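You operate a simulated robot arm through the tools that you are given. There is no shell and no other tool.

The job below is to be done with a simulated robot arm. You get a single attempt, and the scene is never put back.

TASK
Twist the tail bulb loose so the loom can be metered; close the lamp up.
Fine: the battery switch stays off; the tail lens ends shut with its screw tight. Where these are worked on the way, their far stop is far enough and under half their travel is too little: tail lens.

The check looks at the end state, three seconds after you hand in, the way a careful person would. Anything else that was tipped, shoved, dropped, spilled or broken makes it a failure.

THE ROBOT
A 7-joint arm with a two-finger parallel gripper, fixed in place. Base frame: the origin is on the floor under the middle of its stand, x ahead of it, y to its left, z up. Lengths are in mm, angles in degrees, forces in N, time in s.
It reaches about 1247 mm from its shoulder. Its first joint turns from -132.0 to 132.0 degrees. Payload 3.91 kg.
The TCP is the grasp point between the finger pads, 30 mm short of the fingertips. In the tool frame z runs along the fingers and y along their closing line. Largest opening 110 mm; finger width 20, thickness 10; the body of the gripper, 48 by 112 mm, starts 55 mm behind the TCP.
Orientation is told as [roll, pitch, yaw] about the base's x, y, z axes, in that order, counted from this pose: with the fingers straight down and closing along the base's y, the tool's x points along the base's -x, its y along +y and its z along -z.

THE INTERFACE
- The arm moves only by the tool apply_moves. Its argument "targets" is a list of rows, each a list of 7 numbers: the shift along the base's x, y, z in units of 50 mm (1.0 is 50 mm), then the turn, a rotation vector about the base's x, y, z in units of 6 degrees (1.0 is 6 degrees), then the opening, from 0 (shut) to 1 (fully open). In form: [[x, y, z, ax, ay, az, gripper], ...]. A call has 1 to 20 rows; each row shifts and turns the commanded pose from where the row before left it. A call with a number of a shift or a turn outside -1 to 1 is refused whole. Rows are played at 5 a second. More than 50 mm and 8.6 degrees between two rows, or a gripper value outside its range, and nothing of the call is played. Where a pose cannot be reached the arm comes as near as it can. A force on the tool above 40 N (or 10 N above the force at the start of the call, whichever is more), or a blocked arm, ends the call early, and 0.2 s more pass. The fingers move at their own pace (about 108 mm/s each) and stop on an object; they squeeze with about 45 N. The grip force told is the motor's: it shows also when the fingers shut on nothing. Time passes only in rows, and 0.2 s behind the last, so rows that do not move let the fingers close. The reply holds the time, the measured pose of the TCP, the force on the tool along the base axes, the opening and the grip force, in the units named above and with some noise, with the torque about the TCP (base axes, N m) and any sound that the robot's microphone picked up.
- Cameras (640 x 400 px; columns grow to the right, rows downward): "scene" is fixed at [50.9, 646.6, 1365.4]; the picture's right is [0.00, -1.00, 0.00], its down [-0.61, -0.00, -0.79] and it looks along [0.79, 0.00, -0.61] (base axes); focal length 335 px, centre (320, 200). "wrist" rides on the gripper at [72, 17, -103] in the tool frame; the picture's right is [-0.23, 0.97, 0.00], its down [-0.76, -0.18, -0.62] and it looks along [-0.61, -0.14, 0.78] (tool axes); focal length 222 px, centre (320, 200). There is no depth. A picture from a camera that has moved, and an enlarged one, comes with that camera's place and axes in the base frame and with its lens.
- camera(camera): a new picture of that camera. It takes no simulated time.
- inspect(camera, box): a new picture of the part [left, top, right, bottom] of that camera's present view, enlarged. It takes no simulated time.
- hand_in(): hands the job in; it is judged then, once.

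Nothing tells you positions but the pictures and the camera data. Unless the task says otherwise, let go and move clear before handing in.

The tools are called after "Emit:" by a JSON object that holds its "fn" and its "kwargs". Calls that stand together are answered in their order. apply_moves: Moves the arm, as the interface text tells. Its arguments: {"type":"object","properties":{"targets":{"type":"array"}},"required":["targets"]} The other tools are called the same way: camera (camera) takes a picture; inspect (camera, box) takes an enlarged picture of a part of a camera's view; hand_in () hands the job in.

At the start:

```text
time: 0.0
position: [428.7, 499.2, 1096.7]
orientation: [0.0, 0.0, 0.1]
ft_force: [-0.1, -0.1, 0.3]
wrist_torque: [-0.02, -0.05, 0.0]
gripper_width: 110.0
grip_force: 0.0
```

scene: 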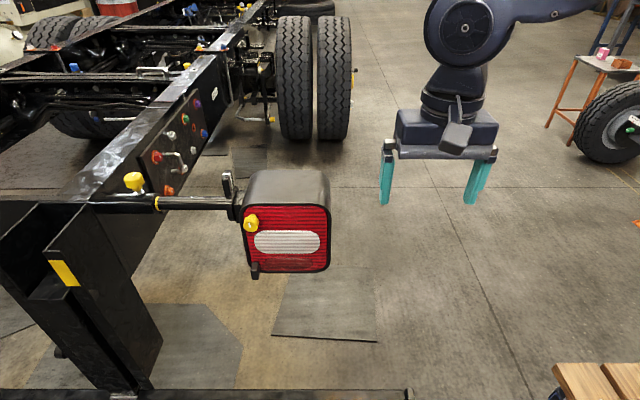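
wrist: 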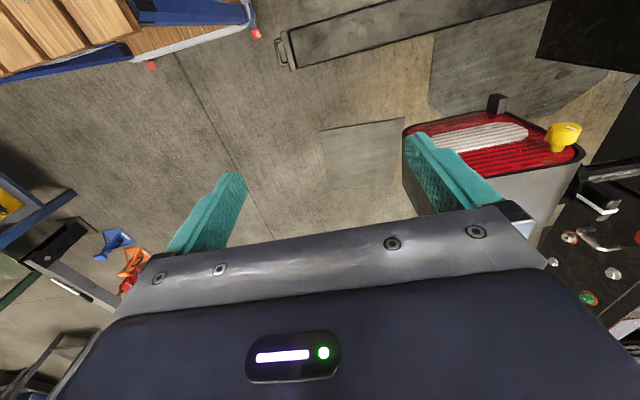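

I see a truck rear frame with a red tail lamp on an arm, with a yellow knob (probably the lens screw) on its face, and a yellow knob further along the arm. I'll look closer before moving.

Emit:
{"fn": "inspect", "kwargs": {"camera": "scene", "box": [200, 150, 360, 290]}}

Emit:
{"fn": "inspect", "kwargs": {"camera": "scene", "box": [80, 70, 260, 230]}}

Emit:
{"fn": "inspect", "kwargs": {"camera": "wrist", "box": [390, 70, 640, 330]}}

Emit:
{"fn": "inspect", "kwargs": {"camera": "scene", "box": [0, 0, 320, 200]}}

Emit:
{"fn": "inspect", "kwargs": {"camera": "scene", "box": [500, 0, 640, 400]}}

```text
2.86 times, centred on (280, 220) of scene
camera zoom: at [50.9, 646.6, 1365.4], right [0.0, -1.0, 0.0], down [-0.61, 0.0, -0.79], along [0.79, 0.0, -0.61], focal length 958 px, centre (434, 143)
```

zoom: 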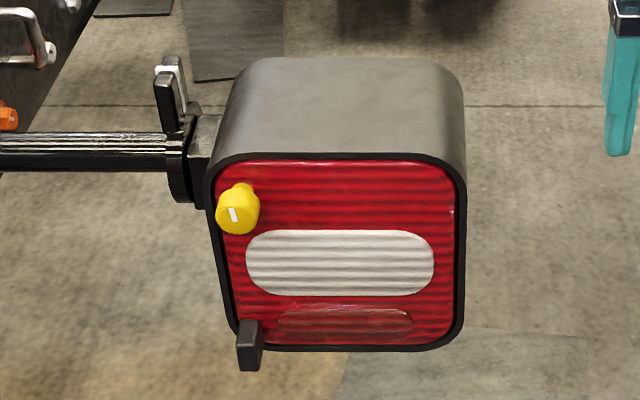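

```text
2.50 times, centred on (170, 150) of scene
camera zoom: at [50.9, 646.6, 1365.4], right [0.0, -1.0, 0.0], down [-0.61, 0.0, -0.79], along [0.79, 0.0, -0.61], focal length 838 px, centre (695, 325)
```

zoom: 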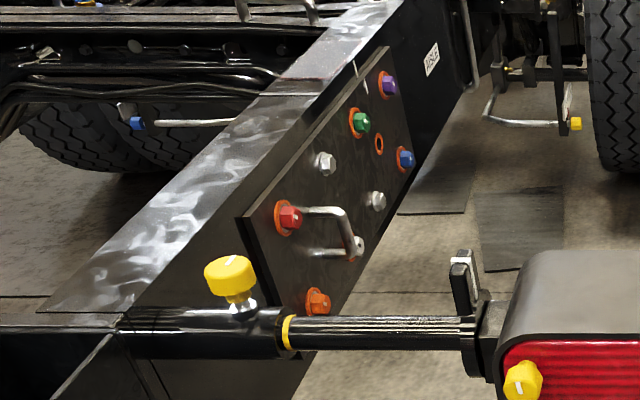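

```text
1.54 times, centred on (515, 200) of wrist
camera zoom: at [357.0, 514.7, 1198.6], right [0.23, 0.97, 0.0], down [0.76, -0.18, 0.62], along [0.61, -0.14, -0.78], focal length 342 px, centre (20, 200)
```

zoom: 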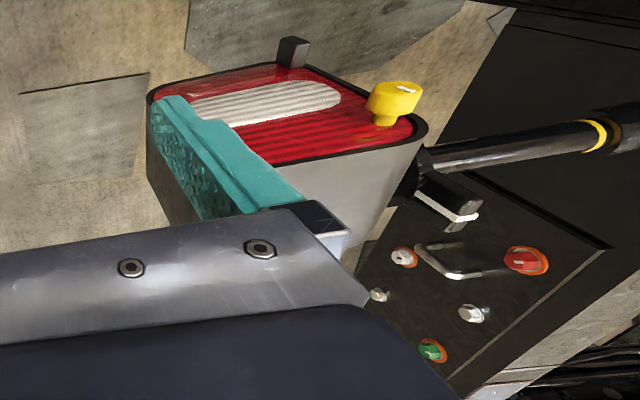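

```text
2.00 times, centred on (160, 100) of scene
camera zoom: at [50.9, 646.6, 1365.4], right [0.0, -1.0, 0.0], down [-0.61, 0.0, -0.79], along [0.79, 0.0, -0.61], focal length 670 px, centre (640, 400)
```

zoom: 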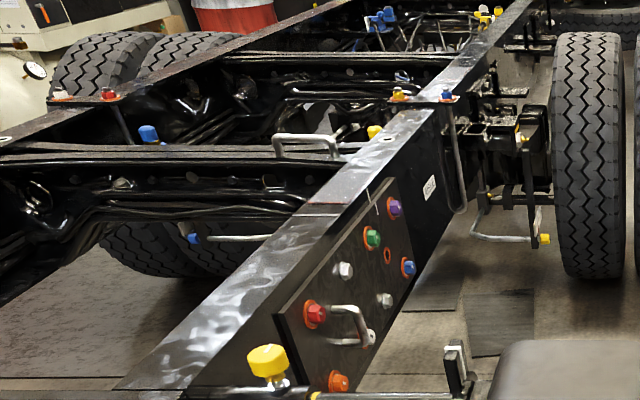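

```text
1.00 times, centred on (570, 200) of scene (not enlarged: the box is as wide or as high as the picture)
camera zoom: at [50.9, 646.6, 1365.4], right [0.0, -1.0, 0.0], down [-0.61, 0.0, -0.79], along [0.79, 0.0, -0.61], focal length 335 px, centre (70, 200)
```

zoom: 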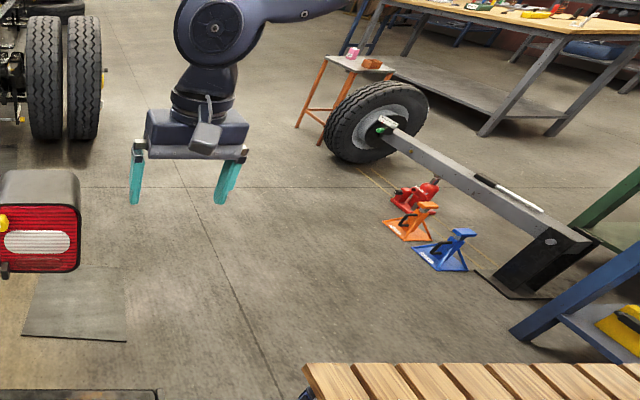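

The tail lamp's lens faces -x at about x=555, y 630–798, z 783–955, with its yellow screw near (530, 779, 939) and a black tab near (533, 787, 798). I'll turn the gripper so the fingers point along +x, and use the wrist camera for a frontal view.

Emit:
{"fn": "apply_moves", "kwargs": {"targets": [[-0.4, 0, 0, 0, -1, 0, 1], [-0.4, 0, 0, 0, -1, 0, 1], [-0.4, 0, 0, 0, -1, 0, 1], [-0.4, 0, 0, 0, -1, 0, 1], [-0.4, 0, 0, 0, -1, 0, 1], [-0.4, 0, 0, 0, -1, 0, 1], [-0.4, 0, 0, 0, -1, 0, 1], [-0.4, 0, 0, 0, -1, 0, 1]]}}

```text
time: 1.8
position: [268.6, 500.2, 1096.8]
orientation: [0.1, -48.1, 0.0]
ft_force: [0.5, -0.1, -0.4]
wrist_torque: [0.0, 0.01, 0.03]
gripper_width: 109.9
grip_force: 0.1
```

Emit:
{"fn": "camera", "kwargs": {"camera": "wrist"}}

Emit:
{"fn": "camera", "kwargs": {"camera": "scene"}}

```text
taken
camera wrist: at [143.9, 515.1, 1110.8], right [0.15, 0.97, 0.17], down [0.04, -0.18, 0.98], along [0.99, -0.14, -0.07], focal length 222 px, centre (320, 200)
```

wrist: 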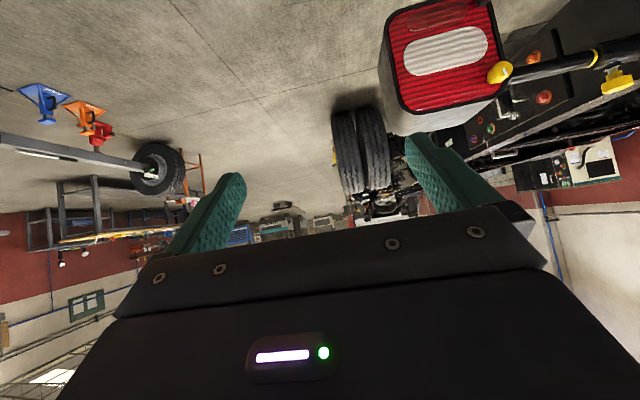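

```text
taken
```

scene: 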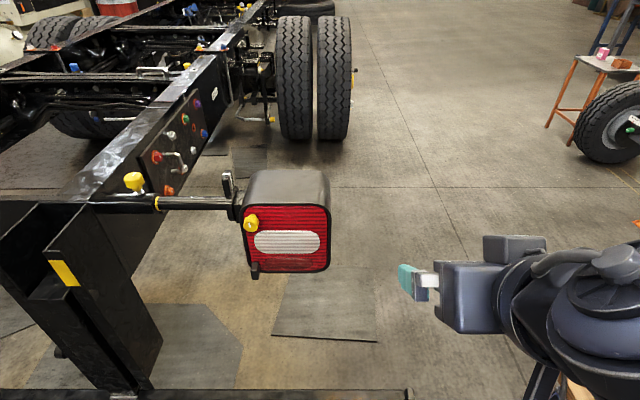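

The camera now looks horizontally along +x and sees the lamp at upper right. I'll move toward +y and down to face the lens squarely.

Emit:
{"fn": "apply_moves", "kwargs": {"targets": [[0, 1, -1, 0, 0, 0, 1], [0, 1, -1, 0, 0, 0, 1], [0, 1, -1, 0, 0, 0, 1], [0, 1, -1, 0, 0, 0, 1], [0, 0, 0, 0, 0, 0, 1]]}}

Emit:
{"fn": "camera", "kwargs": {"camera": "wrist"}}

Emit:
{"fn": "camera", "kwargs": {"camera": "scene"}}

```text
refused: row 1 steps farther than a row can; nothing moved
```

```text
taken
camera wrist: at [143.9, 515.1, 1110.8], right [0.15, 0.97, 0.17], down [0.04, -0.18, 0.98], along [0.99, -0.14, -0.07], focal length 222 px, centre (320, 200)
```

wrist: 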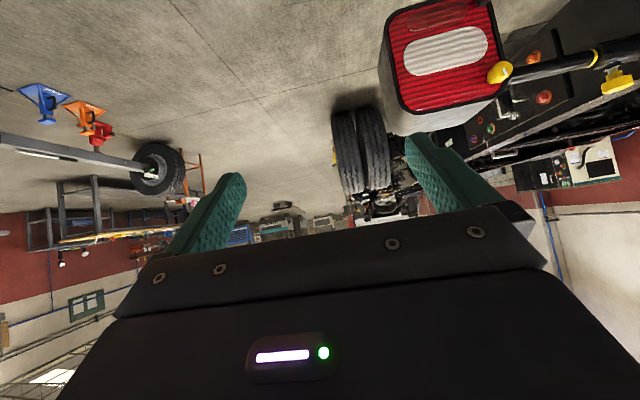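

```text
taken
```

scene: 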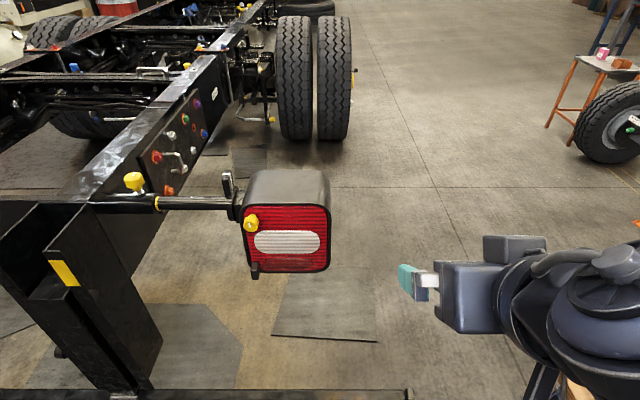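

The row step was over 50 mm in total, so nothing moved. I'll repeat with smaller steps toward +y and down.

Emit:
{"fn": "apply_moves", "kwargs": {"targets": [[0, 0.68, -0.68, 0, 0, 0, 1], [0, 0.68, -0.68, 0, 0, 0, 1], [0, 0.68, -0.68, 0, 0, 0, 1], [0, 0.68, -0.68, 0, 0, 0, 1], [0, 0.68, -0.68, 0, 0, 0, 1], [0, 0, -0.68, 0, 0, 0, 1], [0, 0, 0, 0, 0, 0, 1]]}}

Emit:
{"fn": "camera", "kwargs": {"camera": "wrist"}}

Emit:
{"fn": "camera", "kwargs": {"camera": "scene"}}

```text
time: 3.4
position: [266.9, 669.4, 891.5]
orientation: [0.0, -48.0, 0.0]
ft_force: [-0.5, -0.5, 0.5]
wrist_torque: [-0.05, -0.02, 0.02]
gripper_width: 110.2
grip_force: 0.1
```

```text
taken
camera wrist: at [142.8, 684.3, 906.0], right [0.15, 0.97, 0.17], down [0.05, -0.18, 0.98], along [0.99, -0.14, -0.07], focal length 222 px, centre (320, 200)
```

wrist: 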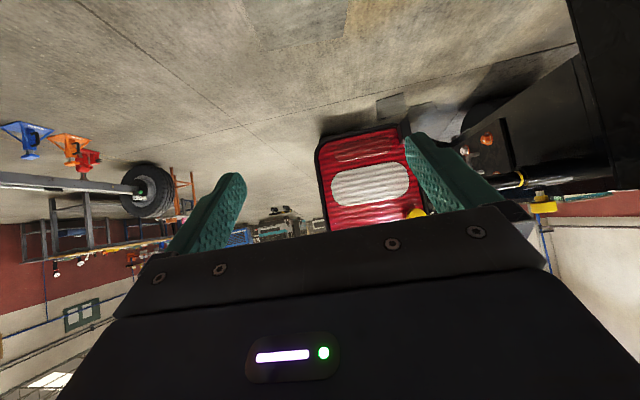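

```text
taken
```

scene: 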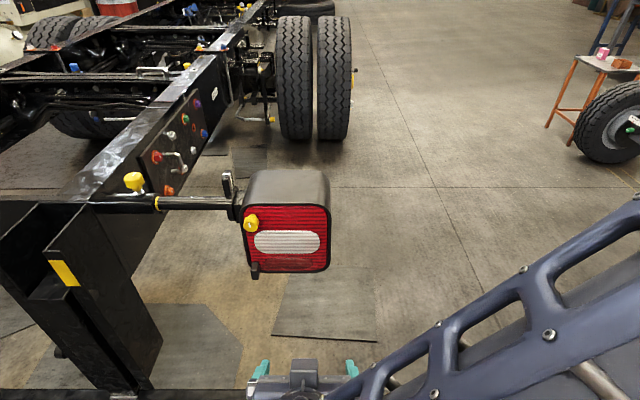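

The gripper hides the lower part of the lamp in this view, so I'll finish turning the fingers to +x. After that I'll roll the gripper so that the camera sits above it.

Emit:
{"fn": "apply_moves", "kwargs": {"targets": [[0, 0, 0, 0, -1, 0, 1], [0, 0, 0, 0, -1, 0, 1], [0, 0, 0, 0, -1, 0, 1], [0, 0, 0, 0, -1, 0, 1], [0, 0, 0, 0, -1, 0, 1], [0, 0, 0, 0, -1, 0, 1], [0, 0, 0, 0, -1, 0, 1], [0, 0, 0, 0, 0, 0, 1]]}}

Emit:
{"fn": "camera", "kwargs": {"camera": "wrist"}}

Emit:
{"fn": "camera", "kwargs": {"camera": "scene"}}

```text
time: 5.2
position: [269.0, 669.8, 891.5]
orientation: [169.2, -90.0, -169.4]
ft_force: [0.2, -0.1, 0.6]
wrist_torque: [0.01, -0.01, 0.0]
gripper_width: 110.3
grip_force: 0.0
```

```text
taken
camera wrist: at [166.2, 684.4, 819.0], right [0.0, 0.97, 0.23], down [-0.62, -0.18, 0.76], along [0.78, -0.14, 0.61], focal length 222 px, centre (320, 200)
```

wrist: 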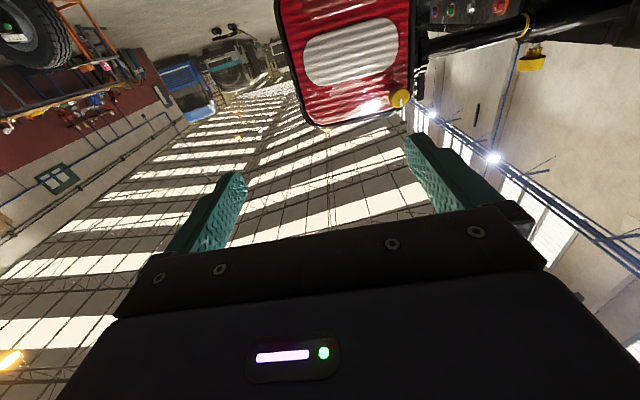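

```text
taken
```

scene: 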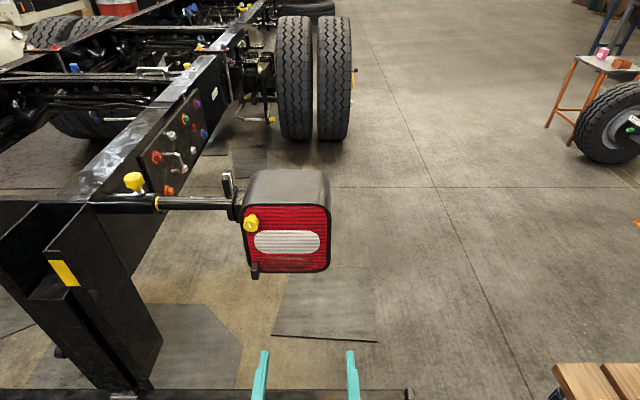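

The fingers now point straight along +x. I'll roll about x to put the camera on top, and check that the wrist allows it.

Emit:
{"fn": "apply_moves", "kwargs": {"targets": [[0, 0, 0, 1, 0, 0, 1], [0, 0, 0, 1, 0, 0, 1], [0, 0, 0, 1, 0, 0, 1], [0, 0, 0, 1, 0, 0, 1], [0, 0, 0, 1, 0, 0, 1], [0, 0, 0, 1, 0, 0, 1], [0, 0, 0, 1, 0, 0, 1], [0, 0, 0, 1, 0, 0, 1], [0, 0, 0, 1, 0, 0, 1], [0, 0, 0, 1, 0, 0, 1], [0, 0, 0, 1, 0, 0, 1], [0, 0, 0, 1, 0, 0, 1], [0, 0, 0, 1, 0, 0, 1], [0, 0, 0, 1, 0, 0, 1], [0, 0, 0, 1, 0, 0, 1]]}}

Emit:
{"fn": "camera", "kwargs": {"camera": "wrist"}}

```text
time: 8.4
position: [297.1, 784.1, 913.3]
orientation: [89.0, 1.5, -89.7]
ft_force: [0.1, 1.2, 0.0]
wrist_torque: [0.0, 0.02, 0.02]
gripper_width: 110.2
grip_force: 0.1
out of reach, approached as far as the arm can: row 6, 7, 8, 9, 10, 11, 12, 13
```

```text
taken
camera wrist: at [195.3, 855.3, 933.6], right [0.02, -0.25, 0.97], down [-0.62, -0.76, -0.19], along [0.78, -0.6, -0.17], focal length 222 px, centre (320, 200)
```

wrist: 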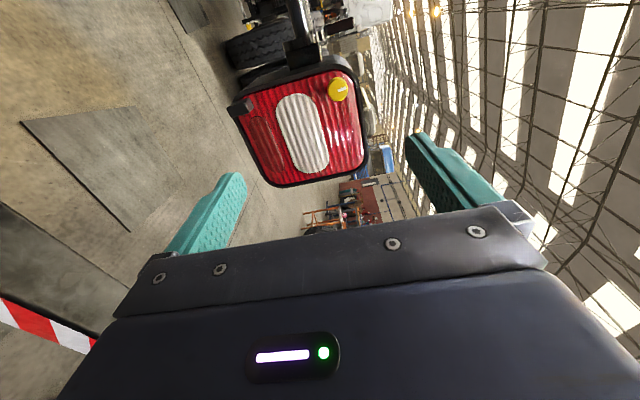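

The arm went through awkward intermediate poses and may still be moving. I'll hold still and read the pose again.

Emit:
{"fn": "apply_moves", "kwargs": {"targets": [[0, 0, 0, 0, 0, 0, 1], [0, 0, 0, 0, 0, 0, 1]]}}

Emit:
{"fn": "camera", "kwargs": {"camera": "wrist"}}

Emit:
{"fn": "camera", "kwargs": {"camera": "scene"}}

```text
time: 9.0
position: [298.7, 784.4, 913.5]
orientation: [89.0, 1.4, -89.9]
ft_force: [0.4, -0.7, 0.9]
wrist_torque: [0.02, -0.01, -0.03]
gripper_width: 110.1
grip_force: 0.1
```

```text
taken
camera wrist: at [197.5, 854.5, 932.8], right [0.02, -0.25, 0.97], down [-0.62, -0.76, -0.19], along [0.78, -0.6, -0.17], focal length 222 px, centre (320, 200)
```

wrist: 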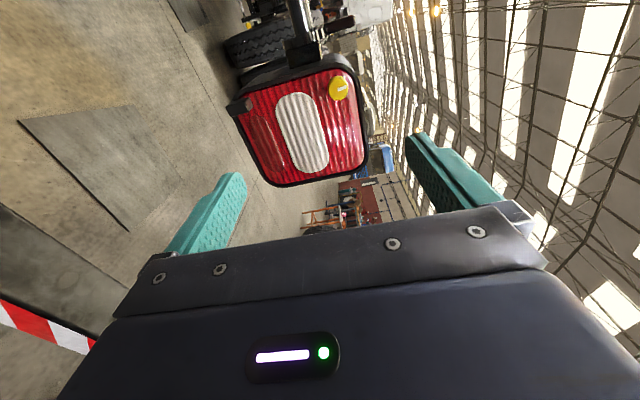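

```text
taken
```

scene: 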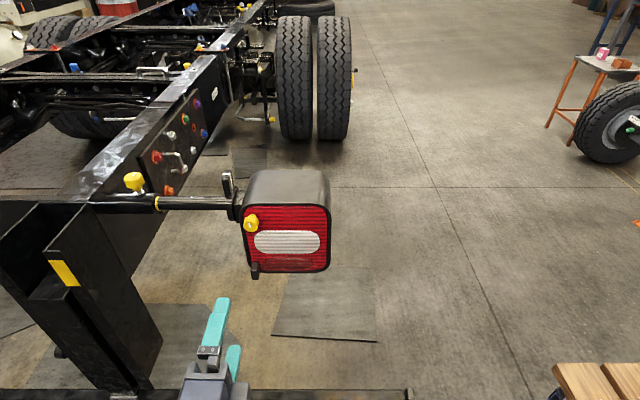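

The arm is now at (299, 784, 913) with the fingers closing along z and the camera on the +y side, which is a good view. I'll enlarge the lamp from here.

Emit:
{"fn": "inspect", "kwargs": {"camera": "wrist", "box": [220, 0, 380, 200]}}

Emit:
{"fn": "inspect", "kwargs": {"camera": "wrist", "box": [300, 50, 370, 110]}}

Emit:
{"fn": "inspect", "kwargs": {"camera": "wrist", "box": [220, 70, 300, 130]}}

Emit:
{"fn": "inspect", "kwargs": {"camera": "wrist", "box": [220, 0, 360, 80]}}

```text
2.00 times, centred on (300, 100) of wrist
camera zoom: at [197.5, 854.5, 932.8], right [0.02, -0.25, 0.97], down [-0.62, -0.76, -0.19], along [0.78, -0.6, -0.17], focal length 444 px, centre (360, 400)
```

zoom: 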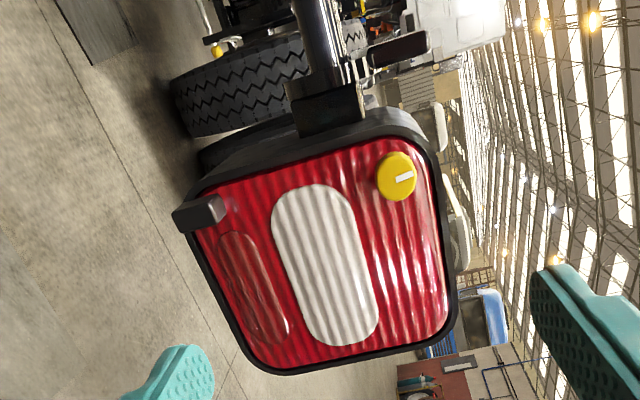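

```text
6.67 times, centred on (335, 80) of wrist
camera zoom: at [197.5, 854.5, 932.8], right [0.02, -0.25, 0.97], down [-0.62, -0.76, -0.19], along [0.78, -0.6, -0.17], focal length 1481 px, centre (220, 1000)
```

zoom: 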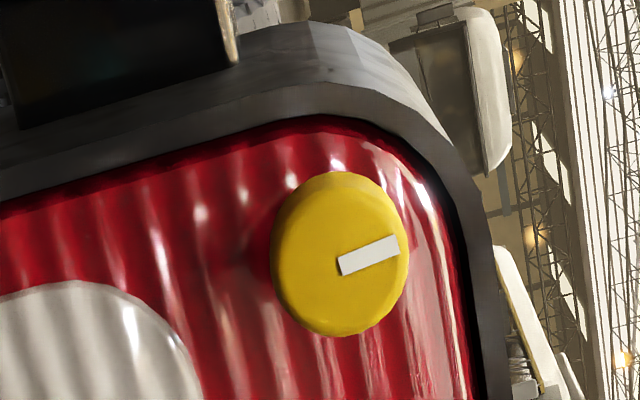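

```text
6.67 times, centred on (260, 100) of wrist
camera zoom: at [197.5, 854.5, 932.8], right [0.02, -0.25, 0.97], down [-0.62, -0.76, -0.19], along [0.78, -0.6, -0.17], focal length 1481 px, centre (720, 867)
```

zoom: 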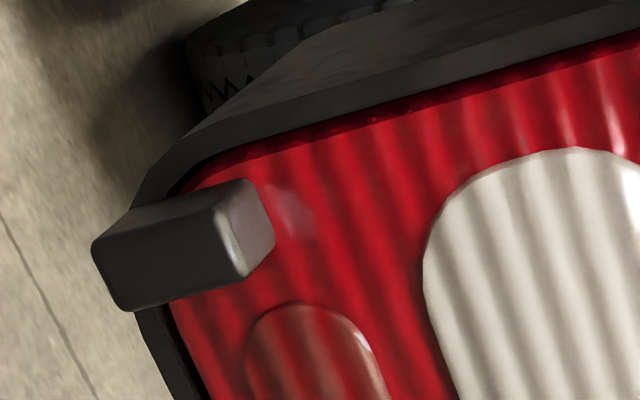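

```text
4.57 times, centred on (290, 40) of wrist
camera zoom: at [197.5, 854.5, 932.8], right [0.02, -0.25, 0.97], down [-0.62, -0.76, -0.19], along [0.78, -0.6, -0.17], focal length 1015 px, centre (457, 931)
```

zoom: 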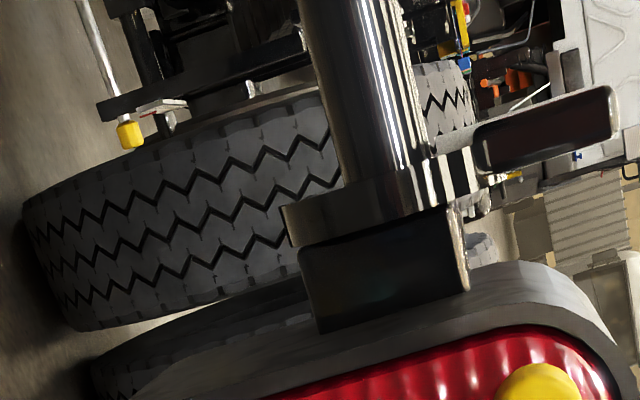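

The yellow screw knob is about 32 mm across with a white index mark, and the black block at the lens's lower +y corner is probably its pull tab. I'll inspect the mark and the surroundings from the fixed camera.

Emit:
{"fn": "inspect", "kwargs": {"camera": "scene", "box": [235, 205, 275, 240]}}

Emit:
{"fn": "inspect", "kwargs": {"camera": "scene", "box": [215, 160, 265, 215]}}

Emit:
{"fn": "inspect", "kwargs": {"camera": "scene", "box": [235, 245, 275, 285]}}

Emit:
{"fn": "inspect", "kwargs": {"camera": "scene", "box": [110, 160, 180, 225]}}

```text
11.43 times, centred on (255, 222) of scene
camera zoom: at [50.9, 646.6, 1365.4], right [0.0, -1.0, 0.0], down [-0.61, 0.0, -0.79], along [0.79, 0.0, -0.61], focal length 3831 px, centre (1063, -57)
```

zoom: 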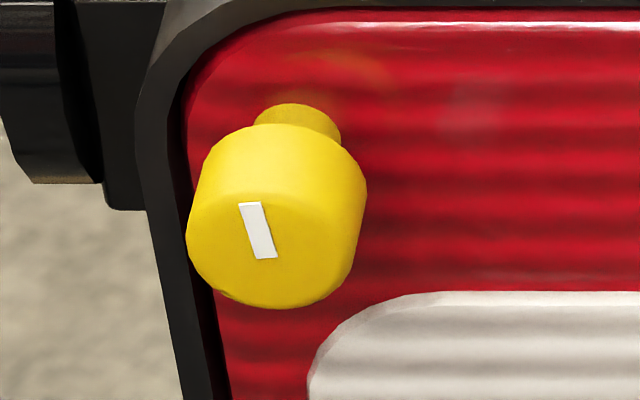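

```text
7.27 times, centred on (240, 188) of scene
camera zoom: at [50.9, 646.6, 1365.4], right [0.0, -1.0, 0.0], down [-0.61, 0.0, -0.79], along [0.79, 0.0, -0.61], focal length 2438 px, centre (902, 291)
```

zoom: 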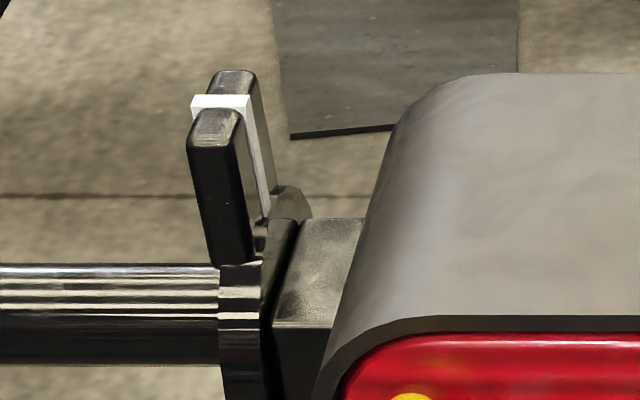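

```text
10.00 times, centred on (255, 265) of scene
camera zoom: at [50.9, 646.6, 1365.4], right [0.0, -1.0, 0.0], down [-0.61, 0.0, -0.79], along [0.79, 0.0, -0.61], focal length 3352 px, centre (970, -450)
```

zoom: 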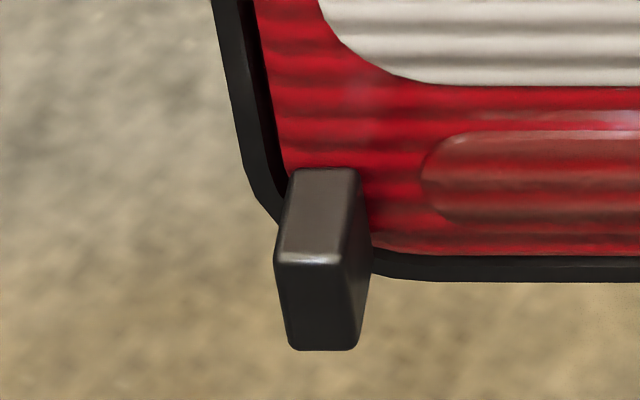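

```text
6.15 times, centred on (145, 192) of scene
camera zoom: at [50.9, 646.6, 1365.4], right [0.0, -1.0, 0.0], down [-0.61, 0.0, -0.79], along [0.79, 0.0, -0.61], focal length 2063 px, centre (1397, 246)
```

zoom: 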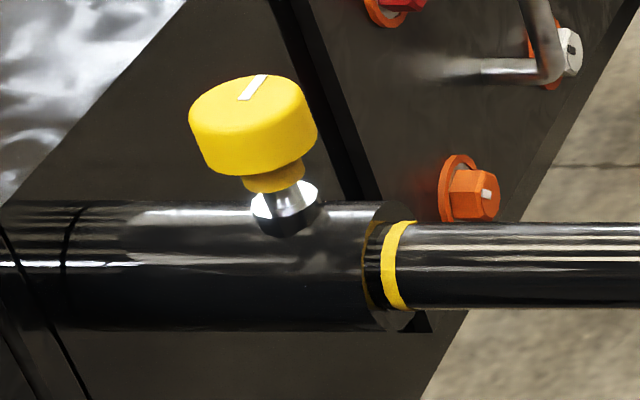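

The knob's front face centre works out at about (527, 780, 934) and the lens surface at x≈555. I'll move to a standoff straight in front of the knob, with the fingers still closing along z.

Emit:
{"fn": "apply_moves", "kwargs": {"targets": [[0.7, -0.02, 0.1, -0.1, -0.1, 0, 1], [0.7, -0.02, 0.1, -0.1, -0.13, 0, 1], [0.7, -0.02, 0.1, 0, 0, 0, 1], [0.6, -0.02, 0.1, 0, 0, 0, 1], [0, 0, 0, 0, 0, 0, 1]]}}

Emit:
{"fn": "camera", "kwargs": {"camera": "wrist"}}

Emit:
{"fn": "camera", "kwargs": {"camera": "scene"}}

```text
time: 10.2
position: [441.1, 775.9, 915.5]
orientation: [91.3, -1.3, -90.0]
ft_force: [0.1, 0.0, 0.1]
wrist_torque: [-0.03, -0.01, -0.01]
gripper_width: 109.7
grip_force: 0.2
```

```text
taken
camera wrist: at [339.1, 848.0, 927.1], right [-0.02, -0.21, 0.98], down [-0.62, -0.77, -0.18], along [0.79, -0.61, -0.11], focal length 222 px, centre (320, 200)
```

wrist: 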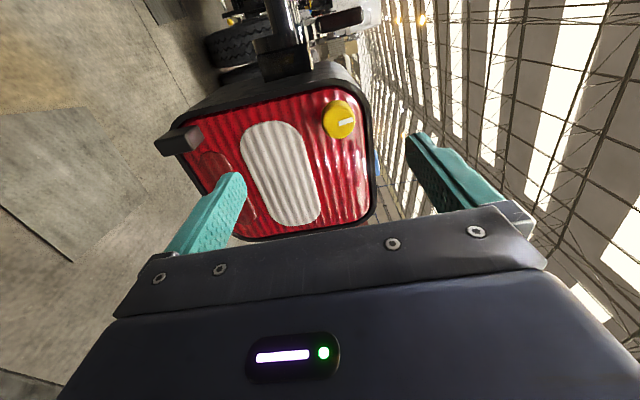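

```text
taken
```

scene: 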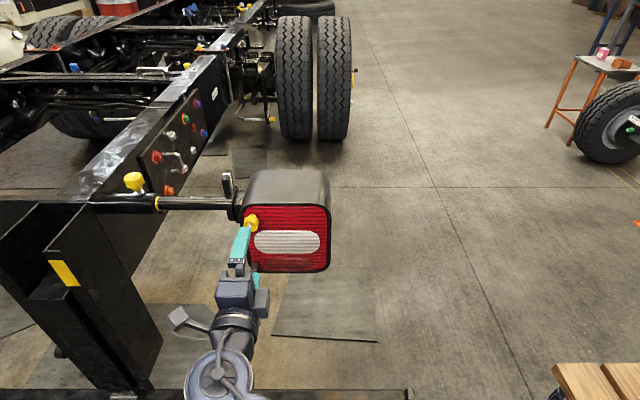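

The arm now tracks its command; the earlier offset came from the reach limit. I'll undo the small tilt I added and re-measure the knob from this closer view.

Emit:
{"fn": "apply_moves", "kwargs": {"targets": [[0, 0, 0, 0.2, 0.23, 0, 1], [0, 0, 0, 0, 0, 0, 1]]}}

Emit:
{"fn": "inspect", "kwargs": {"camera": "wrist", "box": [300, 80, 380, 150]}}

Emit:
{"fn": "inspect", "kwargs": {"camera": "wrist", "box": [140, 90, 260, 190]}}

Emit:
{"fn": "inspect", "kwargs": {"camera": "wrist", "box": [200, 0, 380, 110]}}

```text
time: 10.8
position: [441.6, 775.9, 912.9]
orientation: [90.0, 0.0, -90.0]
ft_force: [0.4, 0.1, -0.9]
wrist_torque: [-0.04, 0.01, 0.01]
gripper_width: 110.1
grip_force: 0.2
```

```text
5.71 times, centred on (340, 115) of wrist
camera zoom: at [339.0, 847.8, 930.8], right [0.0, -0.23, 0.97], down [-0.62, -0.76, -0.18], along [0.78, -0.61, -0.14], focal length 1269 px, centre (206, 686)
```

zoom: 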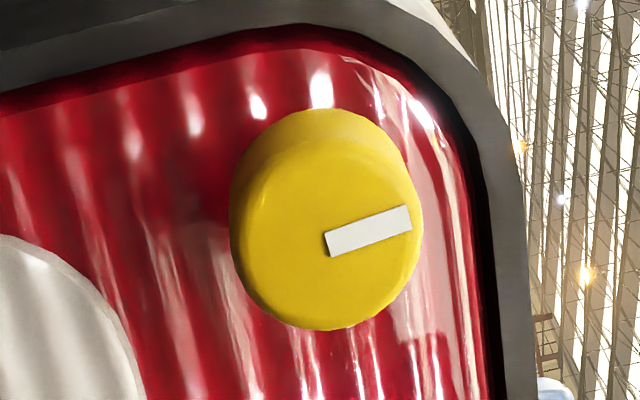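

```text
4.00 times, centred on (200, 140) of wrist
camera zoom: at [339.0, 847.8, 930.8], right [0.0, -0.23, 0.97], down [-0.62, -0.76, -0.18], along [0.78, -0.61, -0.14], focal length 888 px, centre (800, 440)
```

zoom: 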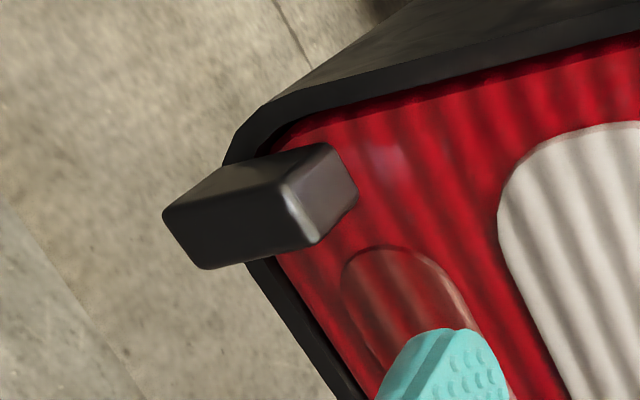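

```text
3.56 times, centred on (290, 55) of wrist
camera zoom: at [339.0, 847.8, 930.8], right [0.0, -0.23, 0.97], down [-0.62, -0.76, -0.18], along [0.78, -0.61, -0.14], focal length 790 px, centre (427, 716)
```

zoom: 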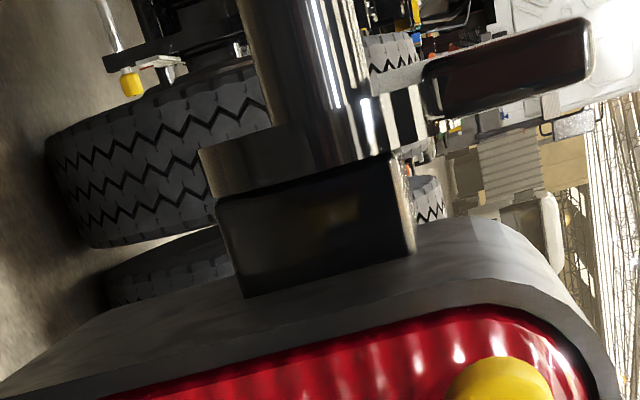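

The knob centre is confirmed at about (525, 780, 933), with the lens surface near x≈558 and the index mark pointing up. I'll line up on its axis and approach so the fingertips stop about 10 mm short of the lens.

Emit:
{"fn": "apply_moves", "kwargs": {"targets": [[0, 0.08, 0.4, 0, 0, 0, 1], [0, 0, 0, 0, 0, 0, 1], [0.4, 0, 0, 0, 0, 0, 1], [0.4, 0, 0, 0, 0, 0, 1], [0.3, 0, 0, 0, 0, 0, 1], [0, 0, 0, 0, 0, 0, 1]]}}

Emit:
{"fn": "camera", "kwargs": {"camera": "wrist"}}

Emit:
{"fn": "inspect", "kwargs": {"camera": "scene", "box": [200, 170, 340, 290]}}

```text
time: 12.2
position: [497.7, 780.4, 933.7]
orientation: [89.9, 0.0, -90.0]
ft_force: [-0.4, 0.1, 0.5]
wrist_torque: [0.01, 0.01, 0.01]
gripper_width: 110.1
grip_force: 0.0
```

```text
taken
camera wrist: at [395.0, 851.7, 950.6], right [0.0, -0.23, 0.97], down [-0.62, -0.76, -0.18], along [0.78, -0.61, -0.14], focal length 222 px, centre (320, 200)
```

wrist: 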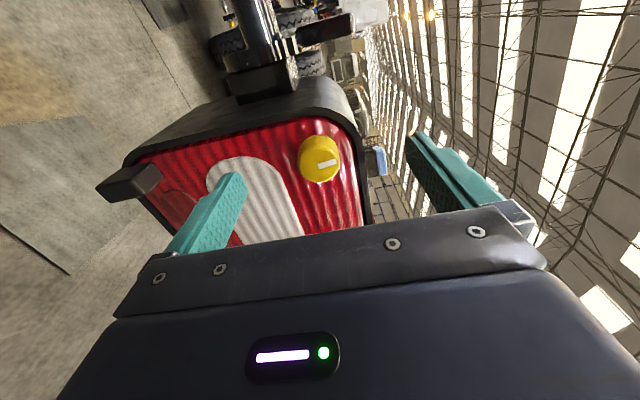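

```text
3.33 times, centred on (270, 230) of scene
camera zoom: at [50.9, 646.6, 1365.4], right [0.0, -1.0, 0.0], down [-0.61, 0.0, -0.79], along [0.79, 0.0, -0.61], focal length 1117 px, centre (487, 100)
```

zoom: 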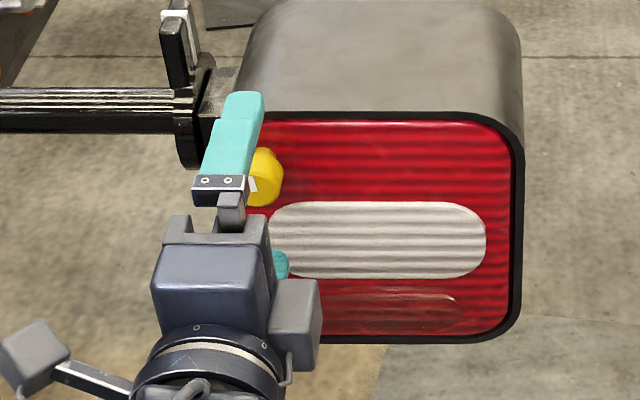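

The fingers straddle the knob's axis as planned. I'll advance the last 18 mm and close on the knob.

Emit:
{"fn": "apply_moves", "kwargs": {"targets": [[0.2, 0, -0.02, 0, 0, 0, 1], [0.16, 0, 0, 0, 0, 0, 1], [0, 0, 0, 0, 0, 0, 1], [0, 0, 0, 0, 0, 0, 0.6], [0, 0, 0, 0, 0, 0, 0.45], [0, 0, 0, 0, 0, 0, 0.45]]}}

Emit:
{"fn": "camera", "kwargs": {"camera": "wrist"}}

Emit:
{"fn": "inspect", "kwargs": {"camera": "scene", "box": [220, 190, 280, 240]}}

```text
time: 13.6
position: [514.0, 781.3, 933.4]
orientation: [90.0, -0.1, -90.0]
ft_force: [-0.4, 0.8, -0.6]
wrist_torque: [-0.01, 0.04, 0.01]
gripper_width: 49.2
grip_force: 0.1
```

```text
taken
camera wrist: at [413.1, 852.3, 949.2], right [0.0, -0.23, 0.97], down [-0.62, -0.76, -0.18], along [0.78, -0.61, -0.14], focal length 222 px, centre (320, 200)
```

wrist: 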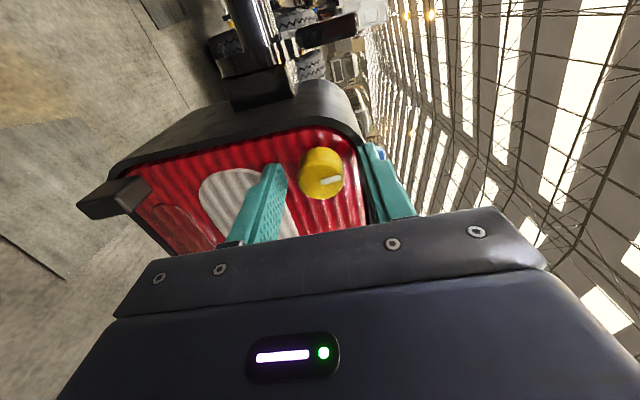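

```text
8.00 times, centred on (250, 215) of scene
camera zoom: at [50.9, 646.6, 1365.4], right [0.0, -1.0, 0.0], down [-0.61, 0.0, -0.79], along [0.79, 0.0, -0.61], focal length 2682 px, centre (880, 80)
```

zoom: 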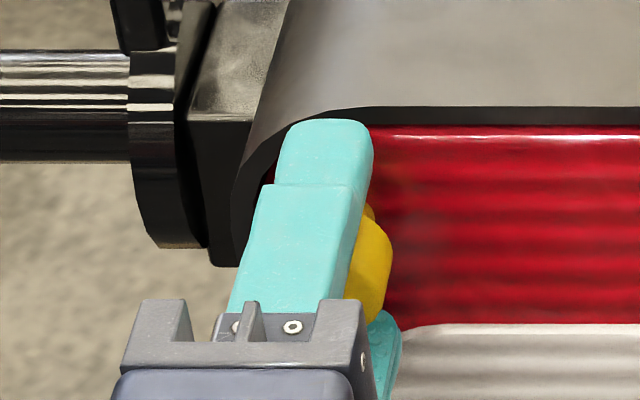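

The knob sits between the fingers with the tips clear of the lens. I'll close on it now.

Emit:
{"fn": "apply_moves", "kwargs": {"targets": [[0, 0, 0, 0, 0, 0, 0.35], [0, 0, 0, 0, 0, 0, 0.3], [0, 0, 0, 0, 0, 0, 0.25], [0, 0, 0, 0, 0, 0, 0.2], [0, 0, 0, 0, 0, 0, 0.2]]}}

Emit:
{"fn": "camera", "kwargs": {"camera": "wrist"}}

```text
time: 14.8
position: [514.8, 780.8, 934.1]
orientation: [90.2, 0.0, -89.9]
ft_force: [4.0, 3.6, 12.0]
wrist_torque: [0.07, 0.2, 0.05]
gripper_width: 27.0
grip_force: 45.4
```

```text
taken
camera wrist: at [413.0, 852.3, 950.1], right [0.0, -0.23, 0.97], down [-0.62, -0.76, -0.18], along [0.78, -0.61, -0.14], focal length 222 px, centre (320, 200)
```

wrist: 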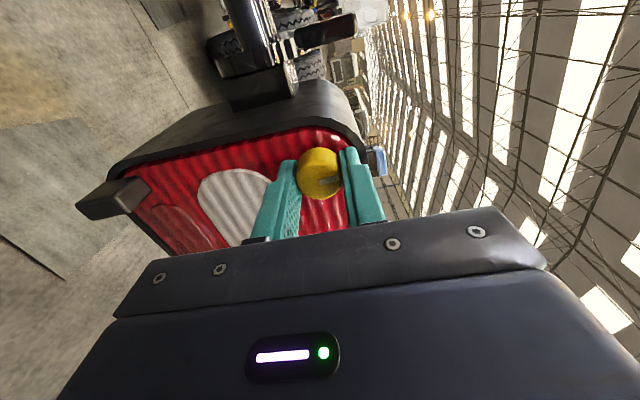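

The knob is held at 27 mm, with a small side load from z misalignment. I'll nudge up about 1 mm and try a gentle counter-clockwise turn, which is negative about x seen from the front.

Emit:
{"fn": "apply_moves", "kwargs": {"targets": [[0, 0.01, 0.03, 0, 0, 0, 0.2], [0, 0, 0, -0.5, 0, 0, 0.2], [0, 0, 0, -0.5, 0, 0, 0.2], [0, 0, 0, -0.5, 0, 0, 0.2]]}}

Emit:
{"fn": "camera", "kwargs": {"camera": "wrist"}}

```text
time: 15.8
position: [515.4, 781.2, 934.6]
orientation: [90.0, -9.1, -89.9]
ft_force: [4.5, 0.7, 0.3]
wrist_torque: [0.01, -0.26, -0.12]
gripper_width: 27.0
grip_force: 45.2
```

```text
taken
camera wrist: at [413.0, 854.1, 938.9], right [0.0, -0.07, 1.0], down [-0.62, -0.78, -0.06], along [0.78, -0.62, -0.04], focal length 222 px, centre (320, 200)
```

wrist: 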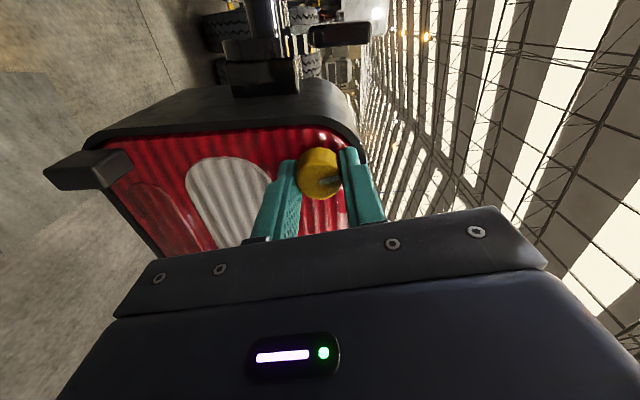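

The knob turns with the gripper and shows almost no resistance. I'll continue counter-clockwise.

Emit:
{"fn": "apply_moves", "kwargs": {"targets": [[0, 0, 0, -1, 0, 0, 0.2], [0, 0, 0, -1, 0, 0, 0.2], [0, 0, 0, -1, 0, 0, 0.2], [0, 0, 0, -1, 0, 0, 0.2], [0, 0, 0, -1, 0, 0, 0.2], [0, 0, 0, -1, 0, 0, 0.2]]}}

Emit:
{"fn": "camera", "kwargs": {"camera": "wrist"}}

```text
time: 17.2
position: [516.6, 781.3, 934.5]
orientation: [90.1, -45.1, -90.0]
ft_force: [7.3, 4.7, 10.2]
wrist_torque: [0.05, 0.3, 0.13]
gripper_width: 27.1
grip_force: 44.6
```

```text
taken
camera wrist: at [412.9, 843.5, 895.2], right [0.0, 0.53, 0.85], down [-0.62, -0.66, 0.41], along [0.78, -0.53, 0.33], focal length 222 px, centre (320, 200)
```

wrist: 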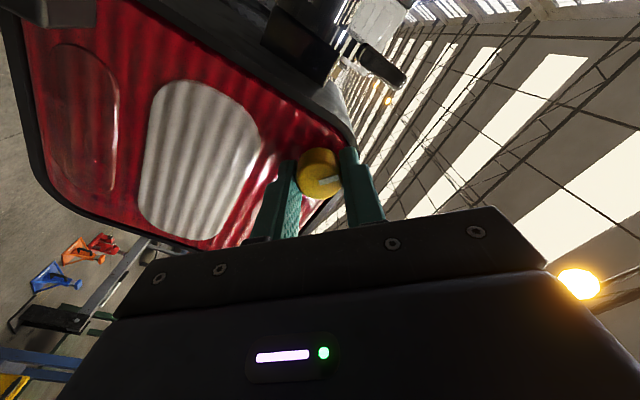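

It is still turning freely, with a 10 N side load showing. I'll trim the position slightly and keep turning.

Emit:
{"fn": "apply_moves", "kwargs": {"targets": [[0.02, 0.01, 0.02, -1, 0, 0, 0.2], [0, 0, 0, -1, 0, 0, 0.2], [0, 0, 0, -1, 0, 0, 0.2], [0, 0, 0, -1, 0, 0, 0.2], [0, 0, 0, -1, 0, 0, 0.2], [0, 0, 0, -1, 0, 0, 0.2]]}}

Emit:
{"fn": "camera", "kwargs": {"camera": "wrist"}}

Emit:
{"fn": "inspect", "kwargs": {"camera": "scene", "box": [200, 170, 340, 290]}}

```text
time: 18.6
position: [515.3, 782.3, 936.9]
orientation: [90.2, -81.0, -90.2]
ft_force: [-13.4, 5.7, 6.2]
wrist_torque: [0.02, 0.46, -0.22]
gripper_width: 27.0
grip_force: 44.9
```

```text
taken
camera wrist: at [413.2, 809.2, 866.1], right [0.0, 0.93, 0.38], down [-0.62, -0.3, 0.72], along [0.78, -0.23, 0.58], focal length 222 px, centre (320, 200)
```

wrist: 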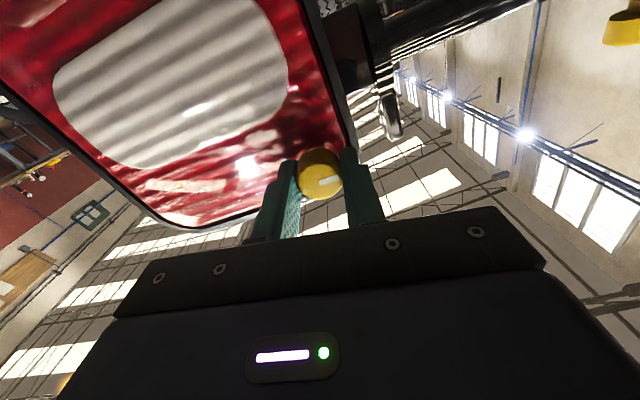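

```text
3.33 times, centred on (270, 230) of scene
camera zoom: at [50.9, 646.6, 1365.4], right [0.0, -1.0, 0.0], down [-0.61, 0.0, -0.79], along [0.79, 0.0, -0.61], focal length 1117 px, centre (487, 100)
```

zoom: 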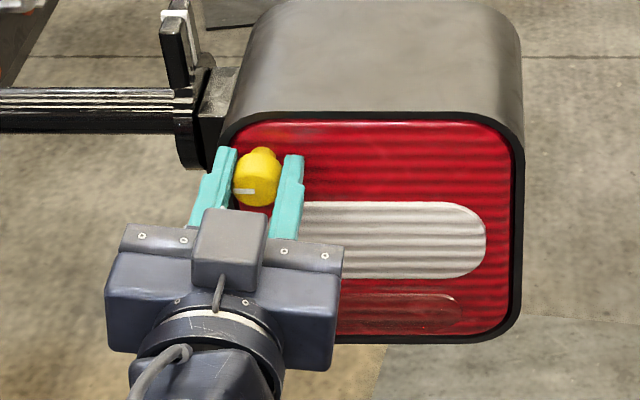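

The knob has turned about 81° and its mark now points to +y, and the -x push suggests it is backing out. I'll ease back slightly and keep turning.

Emit:
{"fn": "apply_moves", "kwargs": {"targets": [[-0.03, 0, 0, -1, 0, 0, 0.2], [0, 0, 0, -1, 0, 0, 0.2], [0, 0, 0, -1, 0, 0, 0.2], [0, 0, 0, -1, 0, 0, 0.2], [0, 0, 0, -1, 0, 0, 0.2], [0, 0, 0, -1, 0, 0, 0.2]]}}

Emit:
{"fn": "camera", "kwargs": {"camera": "wrist"}}

Emit:
{"fn": "inspect", "kwargs": {"camera": "scene", "box": [200, 170, 340, 290]}}

```text
time: 20.0
position: [513.2, 782.4, 934.9]
orientation: [-89.7, -63.0, 90.0]
ft_force: [-3.7, 25.8, -0.5]
wrist_torque: [0.05, -0.01, 0.58]
gripper_width: 26.8
grip_force: 45.0
```

```text
taken
camera wrist: at [411.0, 763.2, 861.8], right [0.0, 0.97, -0.24], down [-0.62, 0.19, 0.76], along [0.78, 0.15, 0.6], focal length 222 px, centre (320, 200)
```

wrist: 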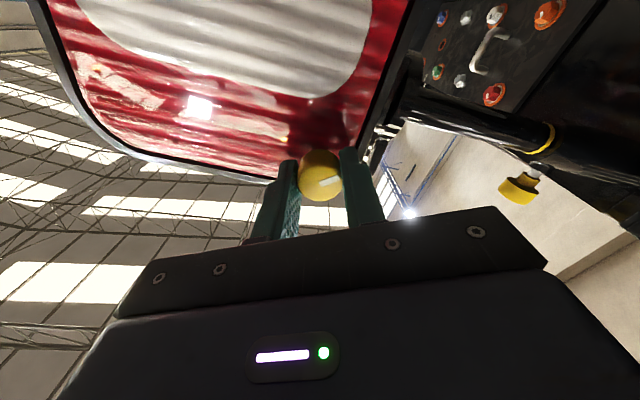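

```text
3.33 times, centred on (270, 230) of scene
camera zoom: at [50.9, 646.6, 1365.4], right [0.0, -1.0, 0.0], down [-0.61, 0.0, -0.79], along [0.79, 0.0, -0.61], focal length 1117 px, centre (487, 100)
```

zoom: 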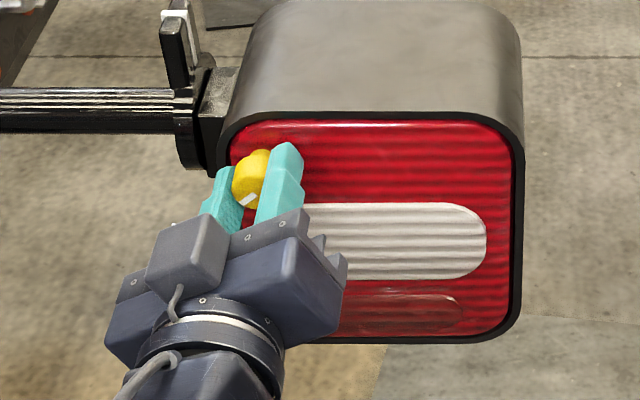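

The turn is 117° so far, and a 26 N side load along y shows I'm slightly off centre. I'll shift +y by 2.5 mm and check before continuing.

Emit:
{"fn": "apply_moves", "kwargs": {"targets": [[0, 0.05, 0, 0, 0, 0, 0.2], [0, 0, 0, 0, 0, 0, 0.2]]}}

```text
time: 20.6
position: [515.6, 785.1, 934.3]
orientation: [-89.9, -63.0, 89.8]
ft_force: [-5.7, 4.8, -5.6]
wrist_torque: [0.03, 0.89, -0.48]
gripper_width: 26.8
grip_force: 44.9
```

The side load dropped to about 5 N. I'll continue turning counter-clockwise.

Emit:
{"fn": "apply_moves", "kwargs": {"targets": [[0, 0, 0, -1, 0, 0, 0.2], [0, 0, 0, -1, 0, 0, 0.2], [0, 0, 0, -1, 0, 0, 0.2], [0, 0, 0, -1, 0, 0, 0.2], [0, 0, 0, 0, 0, 0, 0.2]]}}

Emit:
{"fn": "camera", "kwargs": {"camera": "wrist"}}

Emit:
{"fn": "inspect", "kwargs": {"camera": "scene", "box": [200, 170, 340, 290]}}

```text
time: 21.8
position: [515.6, 783.4, 934.9]
orientation: [-89.9, -38.9, 89.9]
ft_force: [3.1, -15.5, -16.1]
wrist_torque: [-0.03, 0.31, -0.33]
gripper_width: 26.6
grip_force: 45.3
```

```text
taken
camera wrist: at [412.8, 736.7, 875.1], right [0.0, 0.79, -0.62], down [-0.62, 0.48, 0.62], along [0.78, 0.38, 0.49], focal length 222 px, centre (320, 200)
```

wrist: 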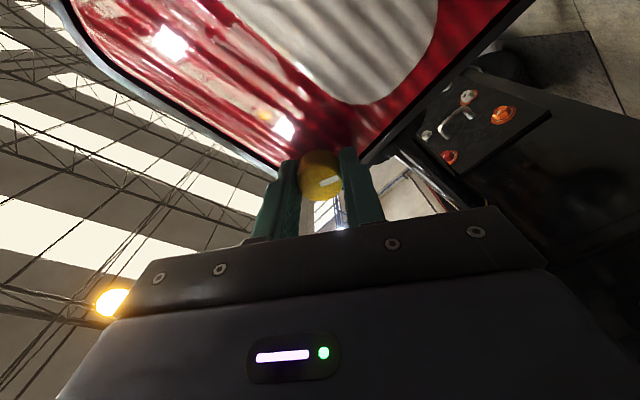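

```text
3.33 times, centred on (270, 230) of scene
camera zoom: at [50.9, 646.6, 1365.4], right [0.0, -1.0, 0.0], down [-0.61, 0.0, -0.79], along [0.79, 0.0, -0.61], focal length 1117 px, centre (487, 100)
```

zoom: 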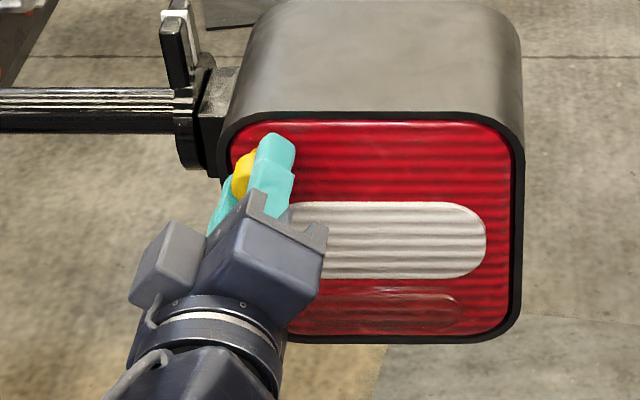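

The turn is now 141° and the load is lateral to the pads, so I overcorrected a little. I'll move back by about 1.2 mm in y and z and carry on.

Emit:
{"fn": "apply_moves", "kwargs": {"targets": [[0, -0.024, -0.024, 0, 0, 0, 0.2], [0, 0, 0, -1, 0, 0, 0.2], [0, 0, 0, -1, 0, 0, 0.2], [0, 0, 0, -1, 0, 0, 0.2], [0, 0, 0, -1, 0, 0, 0.2], [0, 0, 0, 0, 0, 0, 0.2]]}}

Emit:
{"fn": "camera", "kwargs": {"camera": "wrist"}}

Emit:
{"fn": "inspect", "kwargs": {"camera": "scene", "box": [200, 170, 340, 290]}}

```text
time: 23.2
position: [514.6, 783.0, 933.3]
orientation: [-90.0, -14.9, 90.1]
ft_force: [8.6, 5.0, -5.6]
wrist_torque: [-0.01, -0.27, 1.28]
gripper_width: 26.6
grip_force: 45.3
```

```text
taken
camera wrist: at [412.0, 716.4, 898.5], right [0.0, 0.47, -0.88], down [-0.62, 0.69, 0.37], along [0.78, 0.55, 0.29], focal length 222 px, centre (320, 200)
```

wrist: 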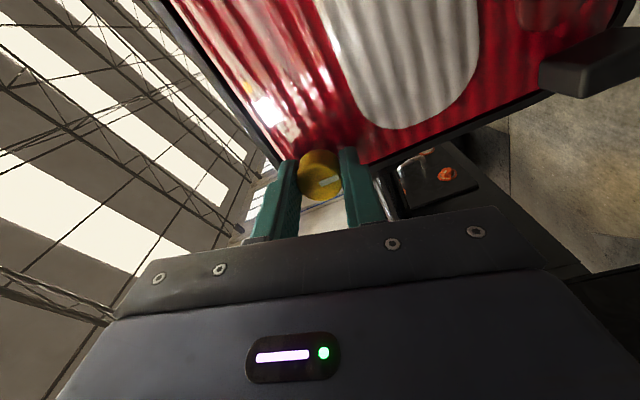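

```text
3.33 times, centred on (270, 230) of scene
camera zoom: at [50.9, 646.6, 1365.4], right [0.0, -1.0, 0.0], down [-0.61, 0.0, -0.79], along [0.79, 0.0, -0.61], focal length 1117 px, centre (487, 100)
```

zoom: 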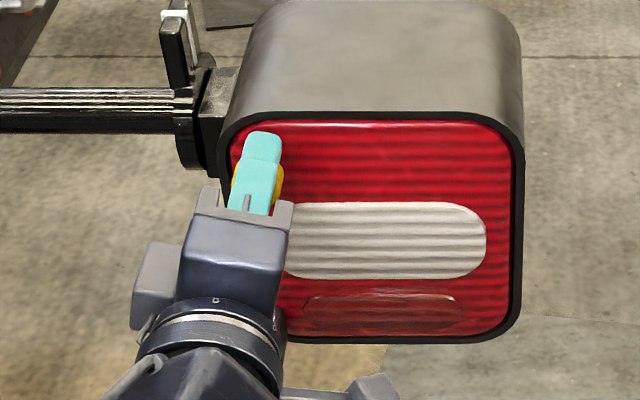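

The turn is at 165° with no stop felt yet. I'll continue and watch the torque about x.

Emit:
{"fn": "apply_moves", "kwargs": {"targets": [[0, 0, 0, -1, 0, 0, 0.2], [0, 0, 0, -1, 0, 0, 0.2], [0, 0, 0, -1, 0, 0, 0.2], [0, 0, 0, -1, 0, 0, 0.2], [0, 0, 0, 0, 0, 0, 0.2]]}}

Emit:
{"fn": "camera", "kwargs": {"camera": "wrist"}}

```text
time: 24.4
position: [514.5, 783.8, 934.6]
orientation: [-90.0, 9.1, 90.0]
ft_force: [-3.0, 10.2, -3.4]
wrist_torque: [-0.01, 0.08, 0.02]
gripper_width: 26.3
grip_force: 44.8
```

```text
taken
camera wrist: at [411.6, 707.8, 928.0], right [0.0, 0.07, -1.0], down [-0.62, 0.78, 0.06], along [0.78, 0.62, 0.04], focal length 222 px, centre (320, 200)
```

wrist: 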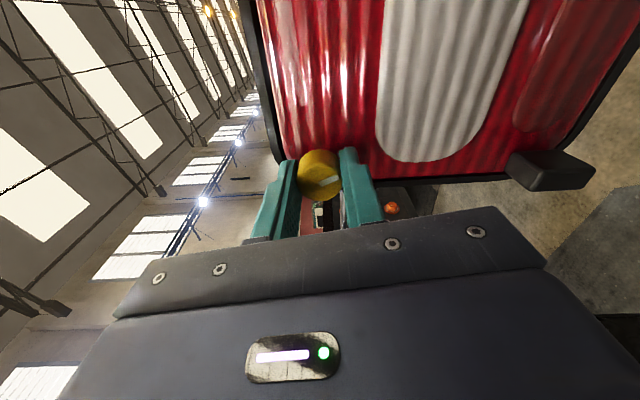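

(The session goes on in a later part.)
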